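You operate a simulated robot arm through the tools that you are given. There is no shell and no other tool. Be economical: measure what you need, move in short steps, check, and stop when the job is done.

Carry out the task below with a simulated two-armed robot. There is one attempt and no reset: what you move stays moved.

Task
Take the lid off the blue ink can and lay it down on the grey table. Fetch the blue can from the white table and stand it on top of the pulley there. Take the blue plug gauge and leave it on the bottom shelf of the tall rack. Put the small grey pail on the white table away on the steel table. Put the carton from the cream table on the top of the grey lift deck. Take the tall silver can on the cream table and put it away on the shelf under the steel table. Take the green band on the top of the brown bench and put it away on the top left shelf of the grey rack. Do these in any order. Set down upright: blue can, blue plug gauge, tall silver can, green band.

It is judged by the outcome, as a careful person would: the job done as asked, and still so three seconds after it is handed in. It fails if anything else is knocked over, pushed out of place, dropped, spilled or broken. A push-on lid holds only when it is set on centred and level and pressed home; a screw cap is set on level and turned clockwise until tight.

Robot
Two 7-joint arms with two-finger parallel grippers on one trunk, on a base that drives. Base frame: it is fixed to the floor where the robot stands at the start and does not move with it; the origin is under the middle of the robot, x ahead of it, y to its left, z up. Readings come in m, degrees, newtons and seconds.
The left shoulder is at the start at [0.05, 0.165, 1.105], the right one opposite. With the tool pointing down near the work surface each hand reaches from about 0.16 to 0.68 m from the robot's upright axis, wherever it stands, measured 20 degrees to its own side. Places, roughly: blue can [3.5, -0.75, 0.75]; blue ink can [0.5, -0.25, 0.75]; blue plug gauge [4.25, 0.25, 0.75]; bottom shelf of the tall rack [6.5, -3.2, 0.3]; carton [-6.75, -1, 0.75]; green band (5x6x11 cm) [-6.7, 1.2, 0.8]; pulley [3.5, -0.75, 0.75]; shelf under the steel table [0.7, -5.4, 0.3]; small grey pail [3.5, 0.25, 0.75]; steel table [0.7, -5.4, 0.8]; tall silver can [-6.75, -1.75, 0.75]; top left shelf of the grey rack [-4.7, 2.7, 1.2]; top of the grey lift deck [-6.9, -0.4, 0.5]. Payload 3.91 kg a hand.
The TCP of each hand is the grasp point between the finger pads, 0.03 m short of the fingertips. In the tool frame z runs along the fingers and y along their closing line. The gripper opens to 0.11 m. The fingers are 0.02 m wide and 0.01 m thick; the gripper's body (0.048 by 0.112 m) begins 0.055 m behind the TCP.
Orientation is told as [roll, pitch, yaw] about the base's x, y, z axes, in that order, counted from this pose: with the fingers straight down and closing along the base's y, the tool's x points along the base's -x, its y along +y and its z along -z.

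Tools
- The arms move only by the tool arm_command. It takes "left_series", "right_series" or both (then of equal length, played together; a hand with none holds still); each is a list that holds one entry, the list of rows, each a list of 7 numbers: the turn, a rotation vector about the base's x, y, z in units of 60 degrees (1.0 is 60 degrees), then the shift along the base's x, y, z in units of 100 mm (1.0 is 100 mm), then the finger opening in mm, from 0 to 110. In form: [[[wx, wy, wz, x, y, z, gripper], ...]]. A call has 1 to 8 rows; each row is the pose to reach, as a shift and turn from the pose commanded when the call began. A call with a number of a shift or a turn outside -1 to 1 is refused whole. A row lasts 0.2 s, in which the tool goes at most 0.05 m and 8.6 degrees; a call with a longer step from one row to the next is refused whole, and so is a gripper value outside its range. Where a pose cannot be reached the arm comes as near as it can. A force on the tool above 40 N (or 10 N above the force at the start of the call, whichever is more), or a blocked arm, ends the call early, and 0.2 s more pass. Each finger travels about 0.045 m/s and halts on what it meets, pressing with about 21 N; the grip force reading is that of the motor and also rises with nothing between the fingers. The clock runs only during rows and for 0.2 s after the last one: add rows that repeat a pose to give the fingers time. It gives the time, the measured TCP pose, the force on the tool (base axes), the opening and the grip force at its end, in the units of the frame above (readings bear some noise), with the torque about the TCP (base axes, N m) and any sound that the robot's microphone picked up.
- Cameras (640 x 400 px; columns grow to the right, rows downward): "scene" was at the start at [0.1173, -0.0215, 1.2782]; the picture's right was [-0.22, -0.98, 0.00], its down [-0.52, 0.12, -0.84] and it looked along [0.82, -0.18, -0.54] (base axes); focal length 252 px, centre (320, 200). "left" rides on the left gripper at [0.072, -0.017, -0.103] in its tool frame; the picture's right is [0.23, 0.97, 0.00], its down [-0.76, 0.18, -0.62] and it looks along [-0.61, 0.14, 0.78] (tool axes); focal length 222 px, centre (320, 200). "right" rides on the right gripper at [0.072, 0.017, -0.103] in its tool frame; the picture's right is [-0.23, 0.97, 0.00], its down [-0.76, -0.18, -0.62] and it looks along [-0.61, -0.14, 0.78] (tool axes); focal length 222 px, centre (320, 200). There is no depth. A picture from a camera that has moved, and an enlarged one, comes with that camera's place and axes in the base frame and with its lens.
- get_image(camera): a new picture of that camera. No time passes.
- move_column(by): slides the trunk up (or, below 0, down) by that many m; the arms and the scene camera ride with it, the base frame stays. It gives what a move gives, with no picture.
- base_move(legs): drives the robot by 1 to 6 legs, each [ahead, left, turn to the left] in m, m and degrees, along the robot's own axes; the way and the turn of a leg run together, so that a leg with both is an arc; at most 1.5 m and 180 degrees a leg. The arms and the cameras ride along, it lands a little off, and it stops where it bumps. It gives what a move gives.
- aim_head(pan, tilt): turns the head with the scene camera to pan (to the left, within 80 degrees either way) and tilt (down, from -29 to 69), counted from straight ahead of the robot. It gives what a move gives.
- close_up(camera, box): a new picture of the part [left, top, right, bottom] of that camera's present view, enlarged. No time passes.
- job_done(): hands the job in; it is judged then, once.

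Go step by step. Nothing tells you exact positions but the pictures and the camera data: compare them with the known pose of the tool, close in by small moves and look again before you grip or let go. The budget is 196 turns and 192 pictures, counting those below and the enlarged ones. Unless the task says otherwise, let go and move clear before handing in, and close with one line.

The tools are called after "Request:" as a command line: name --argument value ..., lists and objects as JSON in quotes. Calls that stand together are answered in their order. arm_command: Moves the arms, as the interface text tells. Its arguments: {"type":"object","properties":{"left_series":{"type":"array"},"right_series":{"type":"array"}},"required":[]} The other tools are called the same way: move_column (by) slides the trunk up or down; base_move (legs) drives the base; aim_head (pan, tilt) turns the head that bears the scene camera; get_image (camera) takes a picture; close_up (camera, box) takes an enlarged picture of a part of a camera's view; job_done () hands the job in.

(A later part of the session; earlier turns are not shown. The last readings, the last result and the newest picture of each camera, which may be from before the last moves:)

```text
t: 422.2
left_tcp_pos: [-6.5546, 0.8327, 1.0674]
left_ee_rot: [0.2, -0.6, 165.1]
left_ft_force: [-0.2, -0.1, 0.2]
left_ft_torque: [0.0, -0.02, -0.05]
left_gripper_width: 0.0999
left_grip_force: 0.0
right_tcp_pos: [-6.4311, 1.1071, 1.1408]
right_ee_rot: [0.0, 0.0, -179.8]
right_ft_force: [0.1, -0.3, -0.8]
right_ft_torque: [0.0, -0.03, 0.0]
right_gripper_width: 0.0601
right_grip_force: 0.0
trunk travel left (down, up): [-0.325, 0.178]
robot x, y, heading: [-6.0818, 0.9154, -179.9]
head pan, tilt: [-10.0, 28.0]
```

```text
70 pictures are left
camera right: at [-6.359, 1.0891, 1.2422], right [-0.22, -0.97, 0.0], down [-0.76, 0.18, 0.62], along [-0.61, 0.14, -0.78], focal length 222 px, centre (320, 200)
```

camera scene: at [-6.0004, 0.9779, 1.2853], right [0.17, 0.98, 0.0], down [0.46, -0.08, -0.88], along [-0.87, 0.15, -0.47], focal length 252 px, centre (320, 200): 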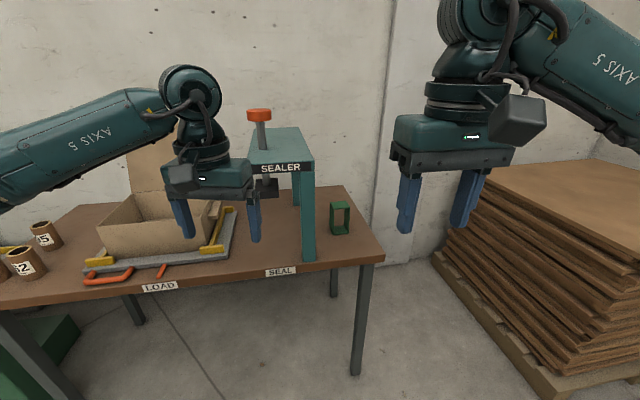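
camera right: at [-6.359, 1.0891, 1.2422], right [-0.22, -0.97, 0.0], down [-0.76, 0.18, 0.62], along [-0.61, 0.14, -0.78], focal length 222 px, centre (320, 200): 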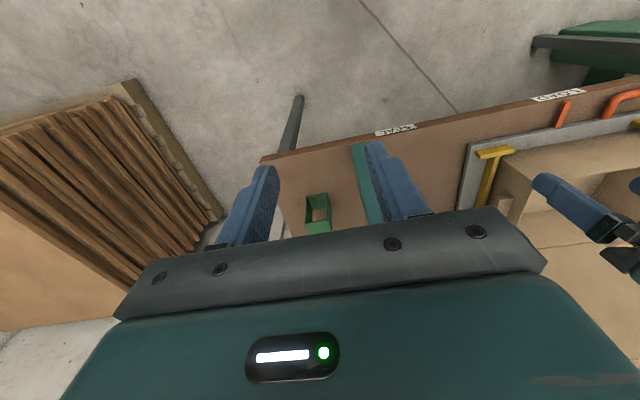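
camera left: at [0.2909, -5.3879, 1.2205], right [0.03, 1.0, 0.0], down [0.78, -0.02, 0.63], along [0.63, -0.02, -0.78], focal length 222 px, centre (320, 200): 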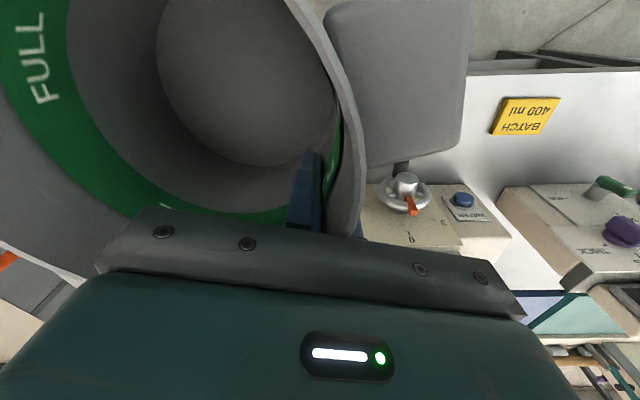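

The band spans about (-6.76, 1.183), z 0.737–0.847, and is about 59 mm wide along y. I'm retracting the left hand from the sealer, then moving closer.

Request:
arm_command --left_series '[[[0, 0, 0, 0.4, 0, 0.1, 100], [0, 0, 0, 0.8, -0.1, 0.3, 100], [0, 0, 0, 1.0, -0.3, 0.6, 100], [0, 0, 0, 1.0, -0.6, 0.8, 100], [0, 0, 0, 1.0, -1.0, 0.8, 100]]]' --right_series '[[[0, 0, 0, 0, 0, 0, 75], [0, 0, 0, 0, 0, 0, 75], [0, 0, 0, 0, 0, 0, 75], [0, 0, 0, 0, 0, 0, 75], [0, 0, 0, 0, 0, 0, 75]]]'

Request:
base_move --legs '[[0.085, -0.1, 0]]'

Request:
arm_command --right_series '[[[0, 0, 0, -0.4, -0.1, 0, 75], [0, 0, 0, -0.8, -0.2, 0, 75], [0, 0, 0, -1.0, -0.23, 0, 75], [0, 0, 0, -1.0, -0.23, -0.4, 75], [0, 0, 0, -1.0, -0.23, -0.8, 75], [0, 0, 0, -1.0, -0.23, -1.0, 75]]]'

Request:
arm_command --right_series '[[[0, 0, 0, -0.4, 0, 0, 75], [0, 0, 0, -0.8, 0, 0, 75], [0, 0, 0, -1.0, 0, 0, 75], [0, 0, 0, -1.0, 0, 0, 75]]]'

Request:
get_image --camera "right"

Request:
get_image --camera "scene"

```text
t: 423.4
left_tcp_pos: [-6.4543, 0.731, 1.1467]
left_ee_rot: [-0.2, -0.5, 165.2]
left_ft_force: [0.6, -0.4, -0.6]
left_ft_torque: [-0.02, -0.03, 0.01]
left_gripper_width: 0.1
left_grip_force: 0.1
right_tcp_pos: [-6.429, 1.1076, 1.1403]
right_ee_rot: [0.0, 0.0, -179.8]
right_ft_force: [-0.3, 0.0, 0.1]
right_ft_torque: [0.01, -0.03, 0.0]
right_gripper_width: 0.075
right_grip_force: 0.0
trunk travel left (down, up): [-0.325, 0.178]
robot x, y, heading: [-6.0806, 0.915, -179.7]
head pan, tilt: [-10.0, 28.0]
```

```text
t: 424.9
left_tcp_pos: [-6.5399, 0.8326, 1.1469]
left_ee_rot: [0.0, -0.6, 165.2]
left_ft_force: [-0.2, 0.3, -0.1]
left_ft_torque: [-0.01, 0.0, 0.02]
left_gripper_width: 0.1
left_grip_force: 0.0
right_tcp_pos: [-6.5149, 1.2056, 1.1393]
right_ee_rot: [0.0, 0.1, -179.9]
right_ft_force: [-0.2, 0.8, 0.0]
right_ft_torque: [-0.05, -0.02, 0.02]
right_gripper_width: 0.0749
right_grip_force: 0.1
trunk travel left (down, up): [-0.325, 0.178]
robot x, y, heading: [-6.162, 1.0173, -180.2]
head pan, tilt: [-10.0, 28.0]
```

```text
t: 426.3
left_tcp_pos: [-6.539, 0.8313, 1.1461]
left_ee_rot: [-0.1, -0.6, 165.3]
left_ft_force: [-0.3, -0.6, -0.5]
left_ft_torque: [-0.01, 0.01, 0.0]
left_gripper_width: 0.1002
left_grip_force: 0.0
right_tcp_pos: [-6.6145, 1.1838, 1.0395]
right_ee_rot: [0.0, -0.1, -180.0]
right_ft_force: [-0.3, -0.1, -0.3]
right_ft_torque: [0.01, 0.0, 0.01]
right_gripper_width: 0.0748
right_grip_force: 0.0
trunk travel left (down, up): [-0.325, 0.178]
robot x, y, heading: [-6.1663, 1.015, -179.9]
head pan, tilt: [-10.0, 28.0]
```

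```text
t: 427.3
left_tcp_pos: [-6.5391, 0.8311, 1.147]
left_ee_rot: [-0.1, -0.6, 165.1]
left_ft_force: [-0.1, 0.6, -0.1]
left_ft_torque: [0.0, 0.0, 0.01]
left_gripper_width: 0.0999
left_grip_force: 0.0
right_tcp_pos: [-6.7161, 1.1838, 1.0394]
right_ee_rot: [0.1, -0.1, -179.8]
right_ft_force: [0.5, -0.3, -0.6]
right_ft_torque: [-0.02, -0.01, -0.01]
right_gripper_width: 0.0751
right_grip_force: 0.2
trunk travel left (down, up): [-0.325, 0.178]
robot x, y, heading: [-6.1683, 1.0128, -179.7]
head pan, tilt: [-10.0, 28.0]
```

```text
69 pictures are left
camera right: at [-6.6435, 1.1653, 1.1416], right [-0.22, -0.97, 0.0], down [-0.76, 0.18, 0.62], along [-0.61, 0.14, -0.78], focal length 222 px, centre (320, 200)
```

right: 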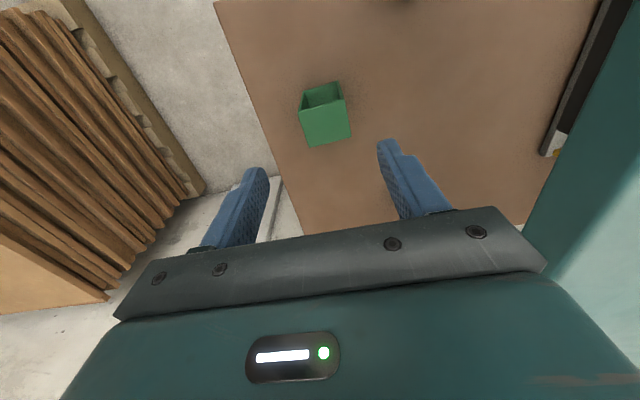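

```text
68 pictures are left
camera scene: at [-6.285, 1.0271, 1.2853], right [0.17, 0.99, 0.0], down [0.46, -0.08, -0.88], along [-0.87, 0.15, -0.47], focal length 252 px, centre (320, 200)
```

scene: 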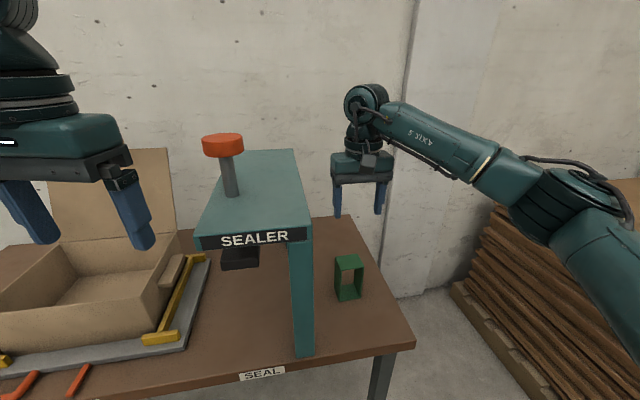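

The band centre is at about (-6.75, 1.181), yawed about -6°. I'm aligning and descending.

Request:
arm_command --right_series '[[[0, 0, -0.1, -0.35, -0.03, 0, 80], [0, 0, -0.1, -0.35, -0.03, -0.4, 80], [0, 0, -0.1, -0.35, -0.03, -0.8, 80], [0, 0, -0.1, -0.35, -0.03, -1.0, 80]]]'

Request:
get_image --camera "right"

```text
t: 428.3
left_tcp_pos: [-6.5396, 0.8316, 1.1464]
left_ee_rot: [0.0, -0.5, 165.2]
left_ft_force: [-0.1, 0.3, -0.1]
left_ft_torque: [0.02, 0.0, 0.0]
left_gripper_width: 0.1
left_grip_force: 0.0
right_tcp_pos: [-6.7491, 1.1788, 0.9396]
right_ee_rot: [0.0, 0.1, 174.2]
right_ft_force: [-0.7, -0.5, 0.2]
right_ft_torque: [-0.05, -0.03, 0.0]
right_gripper_width: 0.0801
right_grip_force: 0.0
trunk travel left (down, up): [-0.325, 0.178]
robot x, y, heading: [-6.167, 1.0145, -179.9]
head pan, tilt: [-10.0, 28.0]
```

```text
67 pictures are left
camera right: at [-6.6804, 1.154, 1.0419], right [-0.33, -0.95, 0.0], down [-0.74, 0.26, 0.62], along [-0.59, 0.2, -0.78], focal length 222 px, centre (320, 200)
```

right: 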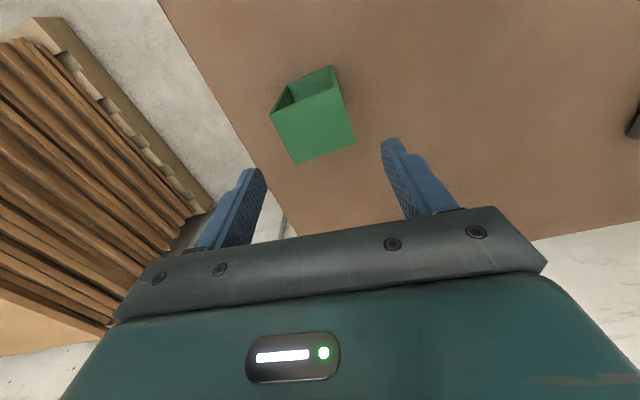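

Nearly square. I'm turning back 2.5°, descending and gripping.

Request:
arm_command --right_series '[[[0, 0, 0.04, 0, 0.02, -0.4, 80], [0, 0, 0.04, 0, 0.02, -0.8, 80], [0, 0, 0.04, 0, 0.02, -1.0, 80]]]'

Request:
arm_command --right_series '[[[0, 0, 0, 0, 0, -0.1, 80], [0, 0, 0, 0, 0, -0.1, 50], [0, 0, 0, 0, 0, -0.1, 50], [0, 0, 0, 0, 0, -0.1, 50], [0, 0, 0, 0, 0, -0.1, 50]]]'

Request:
arm_command --right_series '[[[0, 0, 0, 0, 0, 0.3, 50], [0, 0, 0, 0, 0, 0.7, 50], [0, 0, 0, 0, 0, 1.0, 50], [0, 0, 0, 0, 0, 1.0, 50]]]'

Request:
get_image --camera "scene"

```text
t: 429.1
left_tcp_pos: [-6.5388, 0.831, 1.1464]
left_ee_rot: [0.0, -0.7, 165.2]
left_ft_force: [0.6, 0.2, -0.5]
left_ft_torque: [-0.02, -0.05, -0.02]
left_gripper_width: 0.0998
left_grip_force: 0.0
right_tcp_pos: [-6.7498, 1.1803, 0.8396]
right_ee_rot: [0.0, 0.0, 176.5]
right_ft_force: [0.7, 0.5, -0.2]
right_ft_torque: [-0.01, 0.02, 0.01]
right_gripper_width: 0.0798
right_grip_force: 0.1
trunk travel left (down, up): [-0.325, 0.178]
robot x, y, heading: [-6.1679, 1.0122, -179.7]
head pan, tilt: [-10.0, 28.0]
```

```text
t: 430.3
left_tcp_pos: [-6.5386, 0.8314, 1.1476]
left_ee_rot: [0.0, -0.6, 165.2]
left_ft_force: [0.6, 0.5, 0.0]
left_ft_torque: [0.0, 0.01, 0.0]
left_gripper_width: 0.0998
left_grip_force: 0.1
right_tcp_pos: [-6.7494, 1.182, 0.8311]
right_ee_rot: [-0.1, -0.1, 176.5]
right_ft_force: [-0.1, -0.8, 0.1]
right_ft_torque: [0.0, 0.01, 0.01]
right_gripper_width: 0.0613
right_grip_force: 20.6
trunk travel left (down, up): [-0.325, 0.178]
robot x, y, heading: [-6.1637, 1.013, -179.9]
head pan, tilt: [-10.0, 28.0]
```

```text
t: 431.3
left_tcp_pos: [-6.5403, 0.831, 1.1477]
left_ee_rot: [0.0, -0.6, 165.3]
left_ft_force: [-0.6, -0.2, 0.3]
left_ft_torque: [-0.02, -0.01, 0.01]
left_gripper_width: 0.0998
left_grip_force: 0.0
right_tcp_pos: [-6.7498, 1.1816, 0.9309]
right_ee_rot: [0.0, 0.1, 176.6]
right_ft_force: [0.5, -0.9, -0.6]
right_ft_torque: [-0.01, 0.03, -0.02]
right_gripper_width: 0.0609
right_grip_force: 21.5
trunk travel left (down, up): [-0.325, 0.178]
robot x, y, heading: [-6.1668, 1.0145, -179.9]
head pan, tilt: [-10.0, 28.0]
```

```text
66 pictures are left
camera scene: at [-6.2852, 1.0271, 1.2853], right [0.17, 0.99, 0.0], down [0.46, -0.08, -0.88], along [-0.87, 0.15, -0.47], focal length 252 px, centre (320, 200)
```

scene: 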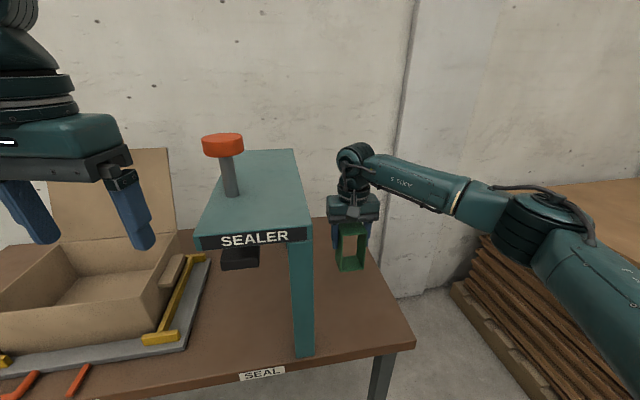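

The band is held. I'm retracting, backing off and driving to the grey rack, facing it.

Request:
arm_command --right_series '[[[0, 0, 0, 0, 0, 0.45, 50], [0, 0, 0, 0, 0, 0.9, 50], [0, 0, 0, 0.4, 0, 1.0, 50], [0, 0, 0, 0.8, 0, 1.0, 50], [0, 0, 0, 1.0, 0, 1.0, 50]]]'

Request:
base_move --legs '[[-0.5, 0, 0], [0, 0, -90], [0, -0.75, 0], [0.65, 0, 0]]'

Request:
move_column --by 0.15

Request:
aim_head --pan -10 --tilt 15

Request:
get_image --camera "scene"

```text
t: 432.5
left_tcp_pos: [-6.5389, 0.8307, 1.146]
left_ee_rot: [-0.1, -0.6, 165.1]
left_ft_force: [0.8, -0.6, -0.6]
left_ft_torque: [-0.02, -0.02, 0.01]
left_gripper_width: 0.1001
left_grip_force: 0.1
right_tcp_pos: [-6.6493, 1.1835, 1.0315]
right_ee_rot: [0.0, 0.0, 176.5]
right_ft_force: [-0.2, -0.5, 0.7]
right_ft_torque: [-0.01, -0.02, 0.0]
right_gripper_width: 0.0609
right_grip_force: 21.5
trunk travel left (down, up): [-0.325, 0.178]
robot x, y, heading: [-6.1663, 1.0126, -180.3]
head pan, tilt: [-10.0, 28.0]
```

```text
t: 449.1
left_tcp_pos: [-5.1016, 2.0377, 1.1469]
left_ee_rot: [0.0, -0.7, 75.2]
left_ft_force: [0.3, -0.9, -0.1]
left_ft_torque: [-0.03, -0.01, 0.01]
left_gripper_width: 0.1
left_grip_force: 0.1
right_tcp_pos: [-4.7498, 2.1477, 1.0312]
right_ee_rot: [0.0, 0.1, 86.5]
right_ft_force: [0.5, -0.2, 0.3]
right_ft_torque: [0.01, -0.02, 0.0]
right_gripper_width: 0.0601
right_grip_force: 21.0
trunk travel left (down, up): [-0.325, 0.178]
robot x, y, heading: [-4.9204, 1.6652, 89.9]
head pan, tilt: [-10.0, 28.0]
```

```text
t: 450.8
left_tcp_pos: [-5.1023, 2.0379, 1.2971]
left_ee_rot: [-0.1, -0.7, 75.1]
left_ft_force: [-0.2, 0.0, 0.0]
left_ft_torque: [-0.01, 0.0, -0.02]
left_gripper_width: 0.1001
left_grip_force: 0.1
right_tcp_pos: [-4.7495, 2.148, 1.1805]
right_ee_rot: [0.1, 0.0, 86.5]
right_ft_force: [-0.4, 0.3, 0.1]
right_ft_torque: [0.0, 0.01, -0.01]
right_gripper_width: 0.0601
right_grip_force: 21.1
trunk travel left (down, up): [-0.475, 0.028]
robot x, y, heading: [-4.9162, 1.6649, 89.9]
head pan, tilt: [-10.0, 28.0]
```

```text
t: 451.6
left_tcp_pos: [-5.1008, 2.0374, 1.2967]
left_ee_rot: [0.0, -0.7, 75.0]
left_ft_force: [0.2, -0.5, 0.1]
left_ft_torque: [0.03, -0.02, -0.02]
left_gripper_width: 0.1001
left_grip_force: 0.1
right_tcp_pos: [-4.7515, 2.1478, 1.1808]
right_ee_rot: [-0.1, 0.0, 86.4]
right_ft_force: [0.1, -0.1, -1.1]
right_ft_torque: [-0.03, 0.02, 0.01]
right_gripper_width: 0.0599
right_grip_force: 21.5
trunk travel left (down, up): [-0.475, 0.028]
robot x, y, heading: [-4.923, 1.6635, 90.0]
head pan, tilt: [-10.0, 15.0]
```

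```text
65 pictures are left
camera scene: at [-4.9029, 1.784, 1.4563], right [0.98, -0.17, 0.0], down [-0.04, -0.26, -0.97], along [0.17, 0.95, -0.26], focal length 252 px, centre (320, 200)
```

scene: 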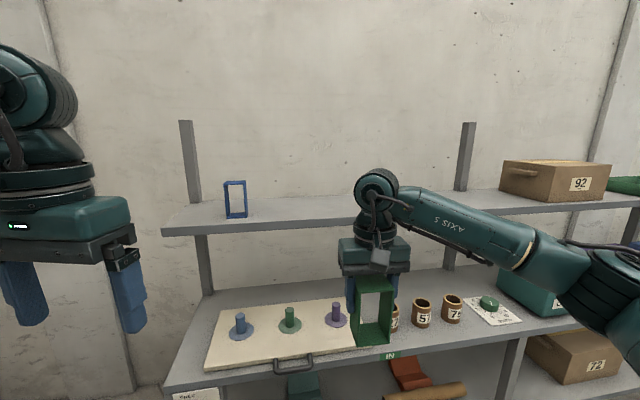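

The top-left shelf is at z≈1.21 with its front edge at y≈2.47. The blue band is at x≈-5.02, so I'll place the green one at (-4.75, 2.53). I'm raising the band and moving in.

Request:
arm_command --right_series '[[[0, 0, 0, 0, 0, 0.45, 50], [0, 0, 0, 0, 0, 0.9, 50], [0, 0, 0, 0, 0, 1.0, 50]]]'

Request:
arm_command --right_series '[[[0, 0, 0, 0, 0, 0.45, 50], [0, 0, 0, 0, 0, 0.9, 50], [0, 0, 0, 0, 0, 1.0, 50]]]'

Request:
base_move --legs '[[0.25, 0, 0]]'

Request:
get_image --camera "scene"

```text
t: 452.4
left_tcp_pos: [-5.1011, 2.0374, 1.2974]
left_ee_rot: [0.1, -0.5, 75.0]
left_ft_force: [-0.2, 0.4, 0.0]
left_ft_torque: [0.05, 0.01, 0.02]
left_gripper_width: 0.0999
left_grip_force: 0.0
right_tcp_pos: [-4.7497, 2.148, 1.2807]
right_ee_rot: [-0.1, -0.1, 86.4]
right_ft_force: [0.5, -0.2, -0.3]
right_ft_torque: [-0.01, -0.03, 0.01]
right_gripper_width: 0.0597
right_grip_force: 21.1
trunk travel left (down, up): [-0.475, 0.028]
robot x, y, heading: [-4.9222, 1.6603, 89.7]
head pan, tilt: [-10.0, 15.0]
```

```text
t: 453.2
left_tcp_pos: [-5.1018, 2.0373, 1.297]
left_ee_rot: [0.0, -0.6, 75.1]
left_ft_force: [-0.6, 0.0, -0.3]
left_ft_torque: [-0.04, 0.0, -0.01]
left_gripper_width: 0.1
left_grip_force: 0.0
right_tcp_pos: [-4.75, 2.1478, 1.3815]
right_ee_rot: [0.0, 0.0, 86.3]
right_ft_force: [-0.3, 0.1, -0.9]
right_ft_torque: [0.01, -0.02, 0.01]
right_gripper_width: 0.0598
right_grip_force: 20.8
trunk travel left (down, up): [-0.475, 0.028]
robot x, y, heading: [-4.9226, 1.6643, 89.9]
head pan, tilt: [-10.0, 15.0]
```

```text
t: 455.0
left_tcp_pos: [-5.1011, 2.2857, 1.2965]
left_ee_rot: [0.0, -0.6, 74.9]
left_ft_force: [0.0, -0.1, -0.3]
left_ft_torque: [-0.02, 0.02, -0.04]
left_gripper_width: 0.1
left_grip_force: 0.0
right_tcp_pos: [-4.7494, 2.397, 1.3808]
right_ee_rot: [0.0, 0.0, 86.4]
right_ft_force: [0.9, -0.5, 0.5]
right_ft_torque: [0.0, -0.01, -0.02]
right_gripper_width: 0.0599
right_grip_force: 21.4
trunk travel left (down, up): [-0.475, 0.028]
robot x, y, heading: [-4.9174, 1.9139, 90.1]
head pan, tilt: [-10.0, 15.0]
```

```text
64 pictures are left
camera scene: at [-4.903, 2.033, 1.4563], right [0.98, -0.17, 0.0], down [-0.04, -0.26, -0.97], along [0.17, 0.95, -0.26], focal length 252 px, centre (320, 200)
```

scene: 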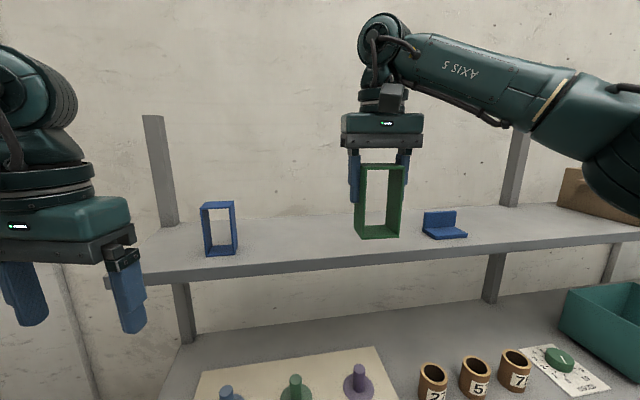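

I'm moving over the shelf and lowering.

Request:
arm_command --right_series '[[[0, 0, 0, 0, 0.4, 0, 50], [0, 0, 0, 0, 0.8, 0, 50], [0, 0, 0, 0, 1.0, 0, 50], [0, 0, 0, 0, 1.0, 0, 50]]]'

Request:
arm_command --right_series '[[[0, 0, 0, 0, 0.35, 0, 50], [0, 0, 0, 0, 0.35, -0.3, 50], [0, 0, 0, 0, 0.35, -0.6, 50], [0, 0, 0, 0, 0.35, -0.65, 50], [0, 0, 0, 0, 0.35, -0.7, 50]]]'

Request:
close_up --camera "scene" --box '[280, 130, 480, 280]'

```text
t: 456.0
left_tcp_pos: [-5.1016, 2.2851, 1.2966]
left_ee_rot: [0.0, -0.6, 75.0]
left_ft_force: [0.1, 0.0, -0.5]
left_ft_torque: [-0.01, -0.01, 0.0]
left_gripper_width: 0.1003
left_grip_force: 0.0
right_tcp_pos: [-4.7547, 2.484, 1.376]
right_ee_rot: [0.0, 0.0, 86.5]
right_ft_force: [-0.1, -0.6, -1.2]
right_ft_torque: [-0.01, -0.05, -0.02]
right_gripper_width: 0.0596
right_grip_force: 21.0
right hand out of reach, approached as far as the arm can: row 3, 4
trunk travel left (down, up): [-0.475, 0.028]
robot x, y, heading: [-4.9191, 1.9129, 89.9]
head pan, tilt: [-10.0, 15.0]
```

```text
t: 457.2
left_tcp_pos: [-5.1019, 2.286, 1.2961]
left_ee_rot: [0.1, -0.7, 75.0]
left_ft_force: [0.0, 0.0, 0.0]
left_ft_torque: [-0.01, 0.01, -0.01]
left_gripper_width: 0.1001
left_grip_force: 0.0
right_tcp_pos: [-4.7522, 2.5184, 1.3099]
right_ee_rot: [-0.1, 0.1, 86.3]
right_ft_force: [-0.2, 0.5, -0.4]
right_ft_torque: [-0.01, 0.0, 0.0]
right_gripper_width: 0.0596
right_grip_force: 21.0
right hand out of reach, approached as far as the arm can: row 1, 2, 5
trunk travel left (down, up): [-0.475, 0.028]
robot x, y, heading: [-4.9134, 1.9088, 90.2]
head pan, tilt: [-10.0, 15.0]
```

```text
2.67 times, centred on (380, 205) of scene
camera zoom: at [-4.9029, 2.0326, 1.4563], right [0.98, -0.17, 0.0], down [-0.04, -0.26, -0.97], along [0.17, 0.95, -0.26], focal length 671 px, centre (160, 187)
```

zoom: 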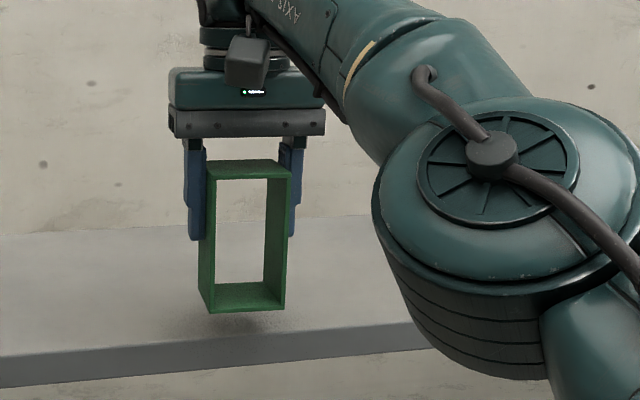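

The band is 2.5 cm inside the shelf's front edge, just above the surface. I'm lowering the last millimetres.

Request:
arm_command --right_series '[[[0, 0, 0, 0, 0, -0.03, 50], [0, 0, 0, 0, 0, -0.06, 50], [0, 0, 0, 0, 0, -0.09, 50], [0, 0, 0, 0, 0, -0.11, 50]]]'

Request:
close_up --camera "scene" --box '[280, 130, 480, 280]'

```text
t: 458.2
left_tcp_pos: [-5.1009, 2.2867, 1.2978]
left_ee_rot: [-0.1, -0.7, 75.0]
left_ft_force: [0.0, -1.2, -0.5]
left_ft_torque: [-0.03, -0.02, -0.03]
left_gripper_width: 0.0998
left_grip_force: 0.1
right_tcp_pos: [-4.7535, 2.5221, 1.3036]
right_ee_rot: [0.0, 0.0, 86.4]
right_ft_force: [-0.1, 0.1, -0.4]
right_ft_torque: [0.04, 0.01, 0.03]
right_gripper_width: 0.0596
right_grip_force: 20.9
right hand out of reach, approached as far as the arm can: row 2, 3, 4
trunk travel left (down, up): [-0.475, 0.028]
robot x, y, heading: [-4.9179, 1.9128, 90.1]
head pan, tilt: [-10.0, 15.0]
```

```text
2.67 times, centred on (380, 205) of scene
camera zoom: at [-4.903, 2.0323, 1.4564], right [0.98, -0.17, 0.0], down [-0.04, -0.25, -0.97], along [0.17, 0.95, -0.26], focal length 671 px, centre (160, 187)
```

zoom: 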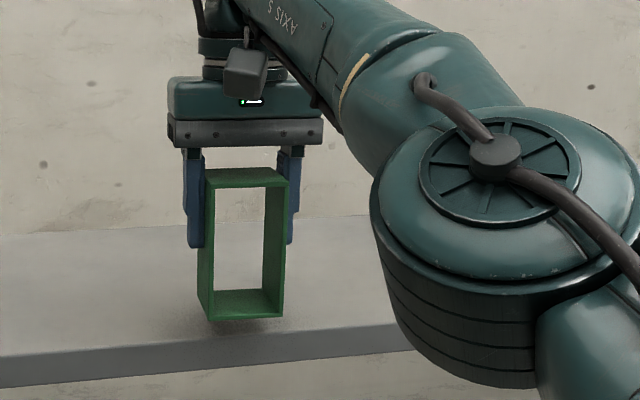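

Using the trunk to lower the remaining millimetres.

Request:
move_column --by -0.008

Request:
close_up --camera "scene" --box '[280, 130, 480, 280]'

```text
t: 458.8
left_tcp_pos: [-5.1008, 2.2863, 1.2894]
left_ee_rot: [0.0, -0.7, 75.1]
left_ft_force: [-0.4, 0.0, 0.2]
left_ft_torque: [0.0, 0.0, 0.02]
left_gripper_width: 0.1
left_grip_force: 0.0
right_tcp_pos: [-4.7542, 2.5219, 1.2949]
right_ee_rot: [0.1, 0.1, 86.5]
right_ft_force: [0.1, -0.2, 0.2]
right_ft_torque: [0.0, -0.01, 0.04]
right_gripper_width: 0.0596
right_grip_force: 21.1
trunk travel left (down, up): [-0.467, 0.036]
robot x, y, heading: [-4.9201, 1.9109, 90.0]
head pan, tilt: [-10.0, 15.0]
```

```text
2.67 times, centred on (380, 205) of scene
camera zoom: at [-4.9029, 2.0323, 1.4483], right [0.98, -0.17, 0.0], down [-0.04, -0.25, -0.97], along [0.17, 0.95, -0.26], focal length 671 px, centre (160, 187)
```

zoom: 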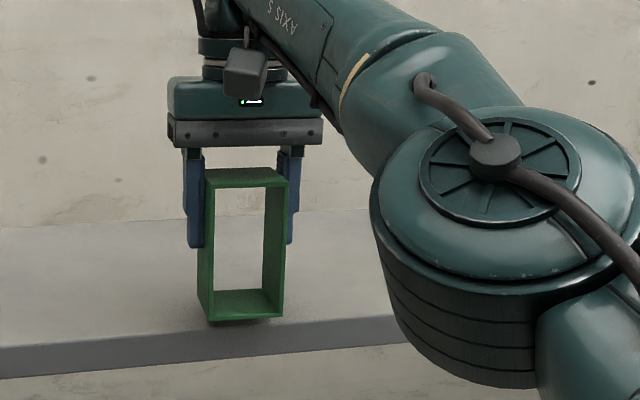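

The band is still too near the front edge for comfort. I'm raising slightly and moving the base 5 cm closer.

Request:
move_column --by 0.03

Request:
base_move --legs '[[0.05, 0, 0]]'

Request:
close_up --camera "scene" --box '[280, 130, 480, 280]'

```text
t: 459.5
left_tcp_pos: [-5.1004, 2.2868, 1.318]
left_ee_rot: [0.1, -0.6, 75.0]
left_ft_force: [-0.2, -0.1, -0.6]
left_ft_torque: [0.0, 0.02, -0.04]
left_gripper_width: 0.1
left_grip_force: 0.1
right_tcp_pos: [-4.7531, 2.5227, 1.3254]
right_ee_rot: [0.0, 0.0, 86.4]
right_ft_force: [0.5, -0.2, -1.0]
right_ft_torque: [0.01, 0.01, 0.0]
right_gripper_width: 0.0596
right_grip_force: 21.1
trunk travel left (down, up): [-0.497, 0.006]
robot x, y, heading: [-4.9219, 1.9175, 90.1]
head pan, tilt: [-10.0, 15.0]
```

```text
t: 460.4
left_tcp_pos: [-5.1017, 2.338, 1.3196]
left_ee_rot: [0.1, -0.5, 75.0]
left_ft_force: [-0.2, -0.2, 0.6]
left_ft_torque: [-0.06, 0.02, 0.06]
left_gripper_width: 0.1001
left_grip_force: 0.0
right_tcp_pos: [-4.7541, 2.5731, 1.3234]
right_ee_rot: [0.0, 0.1, 86.4]
right_ft_force: [-0.3, 0.5, -1.4]
right_ft_torque: [-0.02, -0.04, -0.03]
right_gripper_width: 0.0597
right_grip_force: 20.4
trunk travel left (down, up): [-0.497, 0.006]
robot x, y, heading: [-4.9242, 1.9597, 90.0]
head pan, tilt: [-10.0, 15.0]
```

```text
2.67 times, centred on (380, 205) of scene
camera zoom: at [-4.903, 2.083, 1.4782], right [0.98, -0.17, 0.0], down [-0.04, -0.26, -0.97], along [0.17, 0.95, -0.26], focal length 671 px, centre (160, 187)
```

zoom: 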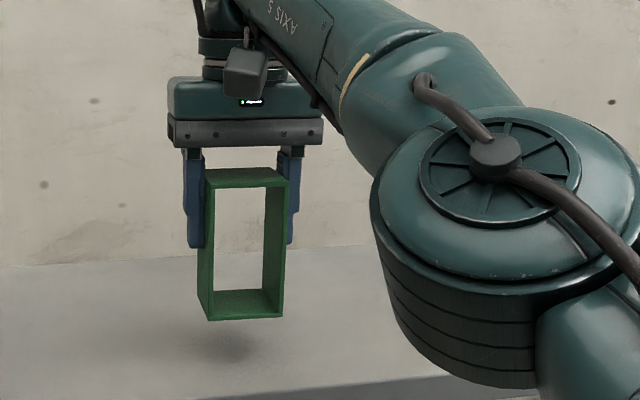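

There's more margin now. I'm lowering with the trunk to contact.

Request:
move_column --by -0.03

Request:
move_column --by -0.005

Request:
close_up --camera "scene" --box '[280, 130, 480, 280]'

```text
t: 461.2
left_tcp_pos: [-5.1015, 2.3347, 1.2893]
left_ee_rot: [-0.1, -0.6, 75.0]
left_ft_force: [-0.2, 0.4, 0.6]
left_ft_torque: [0.0, -0.03, -0.01]
left_gripper_width: 0.1001
left_grip_force: 0.1
right_tcp_pos: [-4.7534, 2.5706, 1.2958]
right_ee_rot: [0.0, 0.0, 86.4]
right_ft_force: [0.3, -0.4, 0.1]
right_ft_torque: [0.0, 0.01, -0.01]
right_gripper_width: 0.0596
right_grip_force: 20.9
trunk travel left (down, up): [-0.467, 0.036]
robot x, y, heading: [-4.9239, 1.9645, 90.0]
head pan, tilt: [-10.0, 15.0]
```

```text
t: 461.7
left_tcp_pos: [-5.1003, 2.335, 1.2841]
left_ee_rot: [0.1, -0.7, 75.0]
left_ft_force: [-0.7, 0.8, -0.1]
left_ft_torque: [-0.04, 0.01, 0.03]
left_gripper_width: 0.0998
left_grip_force: 0.0
right_tcp_pos: [-4.7537, 2.5718, 1.2899]
right_ee_rot: [0.0, 0.1, 86.4]
right_ft_force: [0.8, 1.0, -0.3]
right_ft_torque: [-0.03, 0.01, 0.02]
right_gripper_width: 0.0595
right_grip_force: 20.6
trunk travel left (down, up): [-0.462, 0.041]
robot x, y, heading: [-4.9231, 1.9651, 90.2]
head pan, tilt: [-10.0, 15.0]
```

```text
2.67 times, centred on (380, 205) of scene
camera zoom: at [-4.903, 2.0815, 1.4434], right [0.98, -0.17, 0.0], down [-0.04, -0.25, -0.97], along [0.17, 0.95, -0.26], focal length 671 px, centre (160, 187)
```

zoom: 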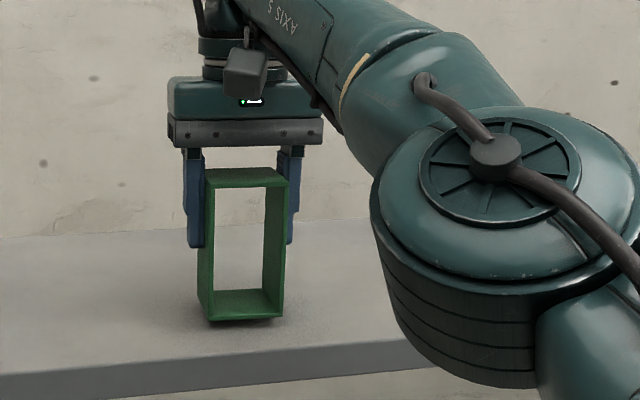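

Request:
move_column --by -0.004

```text
t: 462.2
left_tcp_pos: [-5.1013, 2.3353, 1.2797]
left_ee_rot: [0.0, -0.7, 75.0]
left_ft_force: [-0.7, -0.2, -0.3]
left_ft_torque: [0.0, 0.0, 0.02]
left_gripper_width: 0.0999
left_grip_force: 0.1
right_tcp_pos: [-4.7543, 2.5701, 1.2871]
right_ee_rot: [0.0, 0.0, 86.5]
right_ft_force: [-0.2, 0.0, -0.6]
right_ft_torque: [0.01, -0.02, 0.03]
right_gripper_width: 0.0595
right_grip_force: 20.5
trunk travel left (down, up): [-0.458, 0.045]
robot x, y, heading: [-4.9192, 1.9602, 90.1]
head pan, tilt: [-10.0, 15.0]
```

No contact yet, so another 4 mm.

Request:
move_column --by -0.004

Request:
close_up --camera "scene" --box '[320, 210, 420, 280]'

```text
t: 462.8
left_tcp_pos: [-5.1013, 2.3342, 1.2765]
left_ee_rot: [0.0, -0.8, 75.0]
left_ft_force: [0.0, -0.4, 0.3]
left_ft_torque: [0.01, -0.01, 0.0]
left_gripper_width: 0.0998
left_grip_force: 0.1
right_tcp_pos: [-4.7542, 2.5716, 1.2806]
right_ee_rot: [0.0, -0.1, 86.4]
right_ft_force: [0.6, -0.4, -0.6]
right_ft_torque: [0.01, 0.02, 0.02]
right_gripper_width: 0.0597
right_grip_force: 20.3
trunk travel left (down, up): [-0.454, 0.049]
robot x, y, heading: [-4.9215, 1.9604, 90.0]
head pan, tilt: [-10.0, 15.0]
```

```text
5.71 times, centred on (370, 245) of scene
camera zoom: at [-4.903, 2.0816, 1.4353], right [0.98, -0.17, 0.0], down [-0.04, -0.25, -0.97], along [0.17, 0.95, -0.26], focal length 1437 px, centre (34, -57)
```

zoom: 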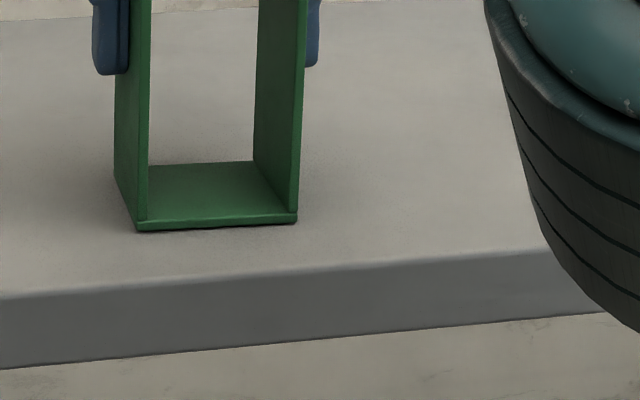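

It is about on the surface. One last 2 mm step, then release.

Request:
move_column --by -0.002

Request:
arm_command --right_series '[[[0, 0, 0, 0, 0, 0, 62], [0, 0, 0, 0, 0, 0, 68], [0, 0, 0, 0, 0, 0, 76], [0, 0, 0, 0, 0, 0, 84], [0, 0, 0, 0, 0, 0, 84]]]'

Request:
close_up --camera "scene" --box '[280, 130, 480, 280]'

```text
t: 463.3
left_tcp_pos: [-5.1004, 2.3361, 1.2745]
left_ee_rot: [0.1, -0.7, 75.0]
left_ft_force: [-0.1, 0.2, 0.7]
left_ft_torque: [-0.02, 0.02, 0.02]
left_gripper_width: 0.1002
left_grip_force: 0.0
right_tcp_pos: [-4.7533, 2.5711, 1.2811]
right_ee_rot: [0.1, -0.1, 86.4]
right_ft_force: [-0.6, 1.6, 6.2]
right_ft_torque: [0.26, -0.05, 0.03]
right_gripper_width: 0.0599
right_grip_force: 21.1
trunk travel left (down, up): [-0.452, 0.051]
robot x, y, heading: [-4.9202, 1.9612, 89.7]
head pan, tilt: [-10.0, 15.0]
```

```text
t: 464.5
left_tcp_pos: [-5.1012, 2.335, 1.2736]
left_ee_rot: [0.0, -0.7, 75.1]
left_ft_force: [-0.4, 0.2, -0.1]
left_ft_torque: [0.03, 0.01, 0.02]
left_gripper_width: 0.1002
left_grip_force: 0.1
right_tcp_pos: [-4.7536, 2.5719, 1.281]
right_ee_rot: [0.0, 0.1, 86.5]
right_ft_force: [0.2, 0.3, 0.4]
right_ft_torque: [0.0, 0.0, -0.01]
right_gripper_width: 0.084
right_grip_force: 0.0
trunk travel left (down, up): [-0.452, 0.051]
robot x, y, heading: [-4.9186, 1.9657, 90.2]
head pan, tilt: [-10.0, 15.0]
```

```text
2.67 times, centred on (380, 205) of scene
camera zoom: at [-4.903, 2.0816, 1.4334], right [0.98, -0.17, 0.0], down [-0.04, -0.25, -0.97], along [0.17, 0.95, -0.26], focal length 671 px, centre (160, 187)
```

zoom: 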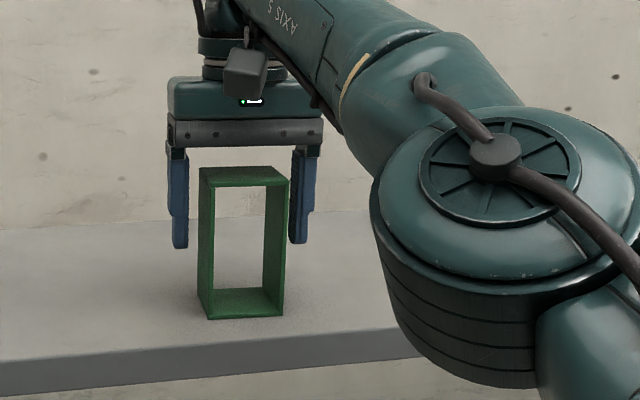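

The band stands on the shelf. I'm raising with trunk and arm, then backing away.

Request:
move_column --by 0.048

Request:
arm_command --right_series '[[[0, 0, 0, 0, 0, 0.2, 84], [0, 0, 0, 0, 0, 0.4, 84], [0, 0, 0, 0, 0, 0.6, 84]]]'

Request:
base_move --legs '[[-0.5, 0, 0]]'

Request:
get_image --camera "scene"

```text
t: 465.4
left_tcp_pos: [-5.1001, 2.3358, 1.3208]
left_ee_rot: [0.0, -0.7, 75.0]
left_ft_force: [1.0, -0.4, 0.0]
left_ft_torque: [0.02, -0.03, 0.01]
left_gripper_width: 0.1
left_grip_force: 0.1
right_tcp_pos: [-4.7529, 2.5712, 1.3275]
right_ee_rot: [0.1, 0.0, 86.4]
right_ft_force: [-0.2, 0.1, -0.4]
right_ft_torque: [-0.04, 0.02, 0.01]
right_gripper_width: 0.0838
right_grip_force: 0.1
trunk travel left (down, up): [-0.5, 0.003]
robot x, y, heading: [-4.919, 1.9607, 90.4]
head pan, tilt: [-10.0, 15.0]
```

```text
t: 466.2
left_tcp_pos: [-5.1013, 2.3364, 1.3222]
left_ee_rot: [-0.1, -0.6, 75.0]
left_ft_force: [-0.3, 1.1, 0.0]
left_ft_torque: [0.0, -0.01, 0.01]
left_gripper_width: 0.0999
left_grip_force: 0.0
right_tcp_pos: [-4.761, 2.5538, 1.3671]
right_ee_rot: [-0.1, 0.1, 86.5]
right_ft_force: [1.1, 0.3, 0.2]
right_ft_torque: [-0.01, 0.0, -0.04]
right_gripper_width: 0.084
right_grip_force: 0.1
right hand out of reach, approached as far as the arm can: row 1, 2, 3
trunk travel left (down, up): [-0.5, 0.003]
robot x, y, heading: [-4.9225, 1.9638, 89.9]
head pan, tilt: [-10.0, 15.0]
```

```text
t: 469.1
left_tcp_pos: [-5.1015, 1.8387, 1.3214]
left_ee_rot: [0.0, -0.8, 75.0]
left_ft_force: [-0.3, 0.7, -0.3]
left_ft_torque: [0.01, -0.01, -0.01]
left_gripper_width: 0.0997
left_grip_force: 0.1
right_tcp_pos: [-4.7595, 2.0554, 1.3665]
right_ee_rot: [-0.1, 0.0, 86.3]
right_ft_force: [0.3, -0.4, 0.4]
right_ft_torque: [0.02, 0.03, 0.02]
right_gripper_width: 0.084
right_grip_force: 0.1
trunk travel left (down, up): [-0.5, 0.003]
robot x, y, heading: [-4.9216, 1.4647, 90.1]
head pan, tilt: [-10.0, 15.0]
```

```text
56 pictures are left
camera scene: at [-4.903, 1.5844, 1.4814], right [0.98, -0.17, 0.0], down [-0.05, -0.25, -0.97], along [0.17, 0.95, -0.26], focal length 252 px, centre (320, 200)
```

scene: 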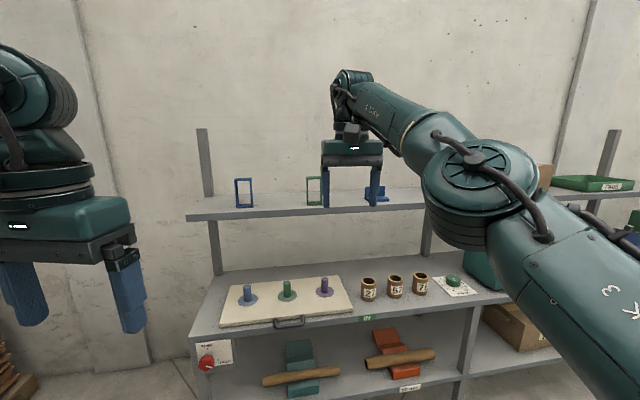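

The green band is delivered. I'm restoring the trunk height and driving to the cream table for the carton.

Request:
move_column --by -0.17

Request:
base_move --legs '[[0, 0, 90], [0.85, 0, 0], [0, 1.5, 0], [0, 0.7, 0]]'

Request:
aim_head --pan 0 --tilt 28

Request:
get_image --camera "scene"

```text
t: 471.0
left_tcp_pos: [-5.1017, 1.8398, 1.1521]
left_ee_rot: [0.0, -0.7, 74.9]
left_ft_force: [-0.2, 0.3, 0.1]
left_ft_torque: [0.03, 0.0, -0.03]
left_gripper_width: 0.1002
left_grip_force: 0.1
right_tcp_pos: [-4.7608, 2.0558, 1.1966]
right_ee_rot: [0.1, 0.1, 86.4]
right_ft_force: [0.3, 0.0, 0.5]
right_ft_torque: [0.01, 0.0, -0.04]
right_gripper_width: 0.084
right_grip_force: 0.0
trunk travel left (down, up): [-0.33, 0.173]
robot x, y, heading: [-4.9242, 1.4627, 89.8]
head pan, tilt: [-10.0, 15.0]
```

```text
t: 498.5
left_tcp_pos: [-6.1586, -0.9125, 1.1523]
left_ee_rot: [0.0, -0.8, 164.9]
left_ft_force: [0.6, -0.7, 0.8]
left_ft_torque: [0.0, 0.0, -0.01]
left_gripper_width: 0.0998
left_grip_force: 0.1
right_tcp_pos: [-6.3768, -0.5691, 1.1969]
right_ee_rot: [0.0, 0.0, 176.4]
right_ft_force: [0.2, -0.5, 0.1]
right_ft_torque: [0.01, -0.02, 0.0]
right_gripper_width: 0.0839
right_grip_force: 0.1
trunk travel left (down, up): [-0.33, 0.173]
robot x, y, heading: [-5.7884, -0.7279, 180.1]
head pan, tilt: [-10.0, 15.0]
```

```text
t: 499.2
left_tcp_pos: [-6.1575, -0.9116, 1.1523]
left_ee_rot: [0.0, -0.7, 165.0]
left_ft_force: [-0.3, 0.0, 0.3]
left_ft_torque: [0.02, 0.0, 0.0]
left_gripper_width: 0.1
left_grip_force: 0.0
right_tcp_pos: [-6.3756, -0.5706, 1.196]
right_ee_rot: [0.0, -0.2, 176.3]
right_ft_force: [0.9, 0.6, -0.5]
right_ft_torque: [0.02, -0.02, 0.03]
right_gripper_width: 0.0839
right_grip_force: 0.1
trunk travel left (down, up): [-0.33, 0.173]
robot x, y, heading: [-5.785, -0.7279, 180.1]
head pan, tilt: [0.0, 28.0]
```

```text
55 pictures are left
camera scene: at [-5.9049, -0.7328, 1.2904], right [0.0, 1.0, 0.0], down [0.47, 0.0, -0.88], along [-0.88, 0.0, -0.47], focal length 252 px, centre (320, 200)
```

scene: 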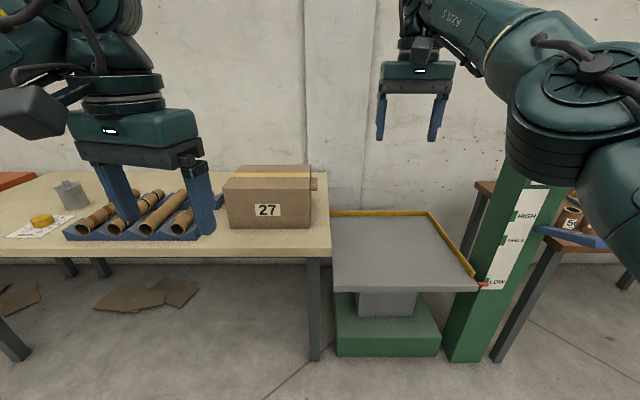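

I'm zooming in on the carton and on the silver can.

Request:
close_up --camera "scene" --box '[200, 150, 340, 260]'

Request:
close_up --camera "scene" --box '[0, 150, 140, 260]'

```text
3.64 times, centred on (270, 205) of scene
camera zoom: at [-5.9049, -0.7328, 1.2904], right [0.0, 1.0, 0.0], down [0.47, 0.0, -0.88], along [-0.88, 0.0, -0.47], focal length 914 px, centre (502, 182)
```

zoom: 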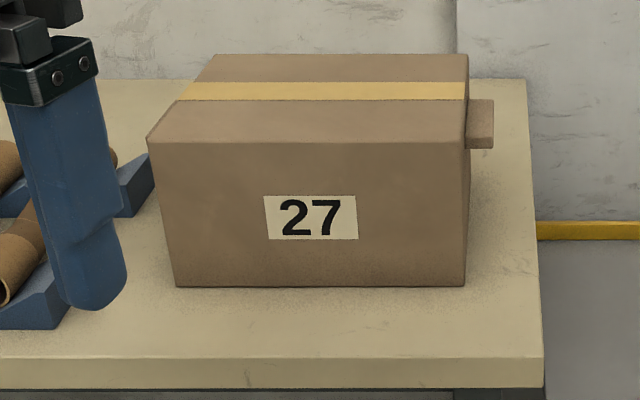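

```text
3.64 times, centred on (70, 205) of scene
camera zoom: at [-5.9049, -0.7328, 1.2904], right [0.0, 1.0, 0.0], down [0.47, 0.0, -0.88], along [-0.88, 0.0, -0.47], focal length 914 px, centre (1229, 182)
```

zoom: 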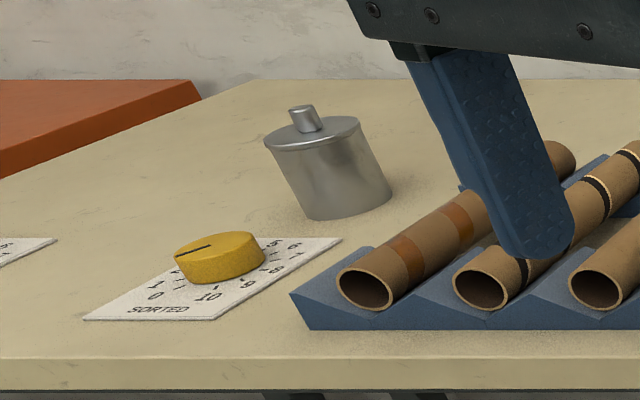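

I'm checking the carton's left end with the left camera.

Request:
get_image --camera "left"

Request:
get_image --camera "right"

```text
52 pictures are left
camera left: at [-6.0824, -0.9136, 1.2557], right [-0.03, -1.0, 0.0], down [-0.77, 0.02, 0.63], along [-0.63, 0.02, -0.77], focal length 222 px, centre (320, 200)
```

left: 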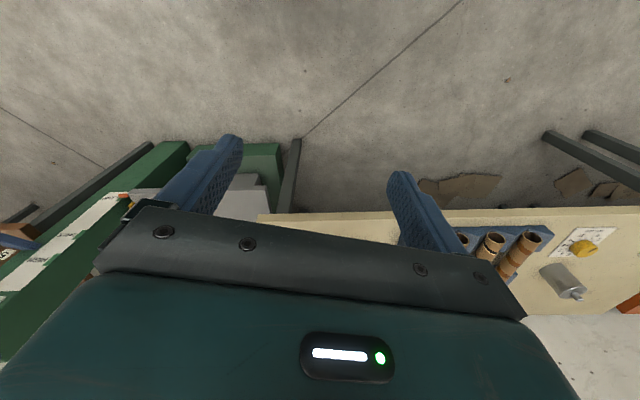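

```text
51 pictures are left
camera right: at [-6.3054, -0.5929, 1.2986], right [-0.29, -0.96, 0.0], down [-0.75, 0.23, 0.62], along [-0.6, 0.18, -0.78], focal length 222 px, centre (320, 200)
```

right: 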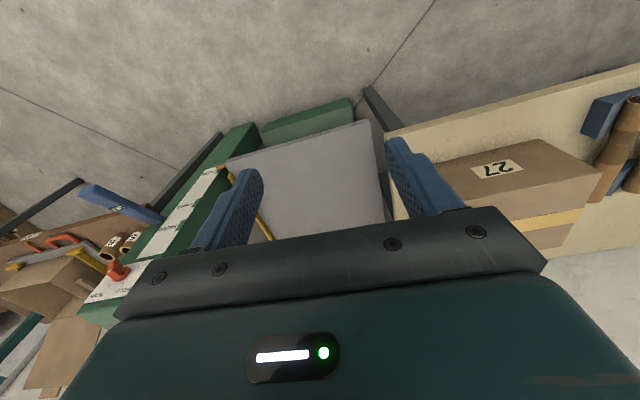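

I'm moving closer, centred on the carton, with both hands raised above it.

Request:
base_move --legs '[[0.0, 0.18, 0], [0.29, 0, 0]]'

Request:
aim_head --pan 0 --tilt 38

Request:
get_image --camera "scene"

```text
t: 503.0
left_tcp_pos: [-6.4476, -1.0908, 1.152]
left_ee_rot: [0.0, -0.6, 165.1]
left_ft_force: [-0.1, -0.3, 0.0]
left_ft_torque: [-0.01, 0.0, 0.02]
left_gripper_width: 0.0998
left_grip_force: 0.0
right_tcp_pos: [-6.6664, -0.7496, 1.1967]
right_ee_rot: [0.1, 0.0, 176.3]
right_ft_force: [-1.2, -0.5, -0.1]
right_ft_torque: [-0.01, 0.0, -0.01]
right_gripper_width: 0.084
right_grip_force: 0.1
trunk travel left (down, up): [-0.33, 0.173]
robot x, y, heading: [-6.0775, -0.9089, 179.8]
head pan, tilt: [0.0, 28.0]
```

```text
t: 503.8
left_tcp_pos: [-6.4469, -1.0913, 1.1513]
left_ee_rot: [0.0, -0.6, 165.0]
left_ft_force: [-0.5, -0.1, -0.7]
left_ft_torque: [0.01, 0.02, 0.0]
left_gripper_width: 0.0999
left_grip_force: 0.0
right_tcp_pos: [-6.6655, -0.7498, 1.197]
right_ee_rot: [0.0, 0.0, 176.4]
right_ft_force: [0.0, 0.5, -0.4]
right_ft_torque: [0.0, -0.01, -0.03]
right_gripper_width: 0.0839
right_grip_force: 0.1
trunk travel left (down, up): [-0.33, 0.173]
robot x, y, heading: [-6.0736, -0.9123, 179.7]
head pan, tilt: [0.0, 38.0]
```

```text
50 pictures are left
camera scene: at [-6.1893, -0.9121, 1.2748], right [0.0, 1.0, 0.0], down [0.62, 0.0, -0.79], along [-0.79, 0.0, -0.62], focal length 252 px, centre (320, 200)
```

scene: 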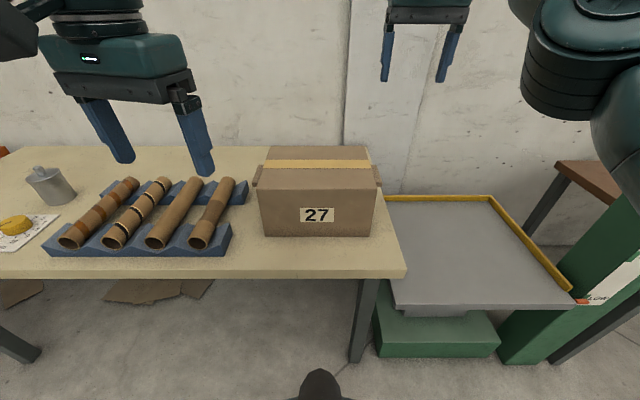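

The carton has a tab handle on each end, so I'll grip one per hand. I'm zooming to measure.

Request:
close_up --camera "scene" --box '[230, 135, 400, 255]'

```text
3.33 times, centred on (315, 195) of scene
camera zoom: at [-6.1893, -0.9121, 1.2748], right [0.0, 1.0, 0.0], down [0.62, 0.0, -0.79], along [-0.79, 0.0, -0.62], focal length 838 px, centre (337, 217)
```

zoom: 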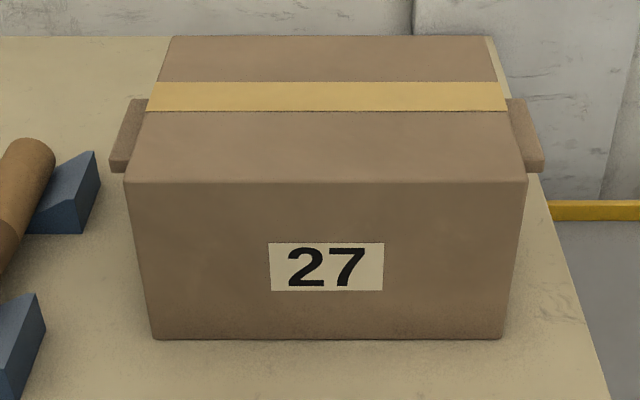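

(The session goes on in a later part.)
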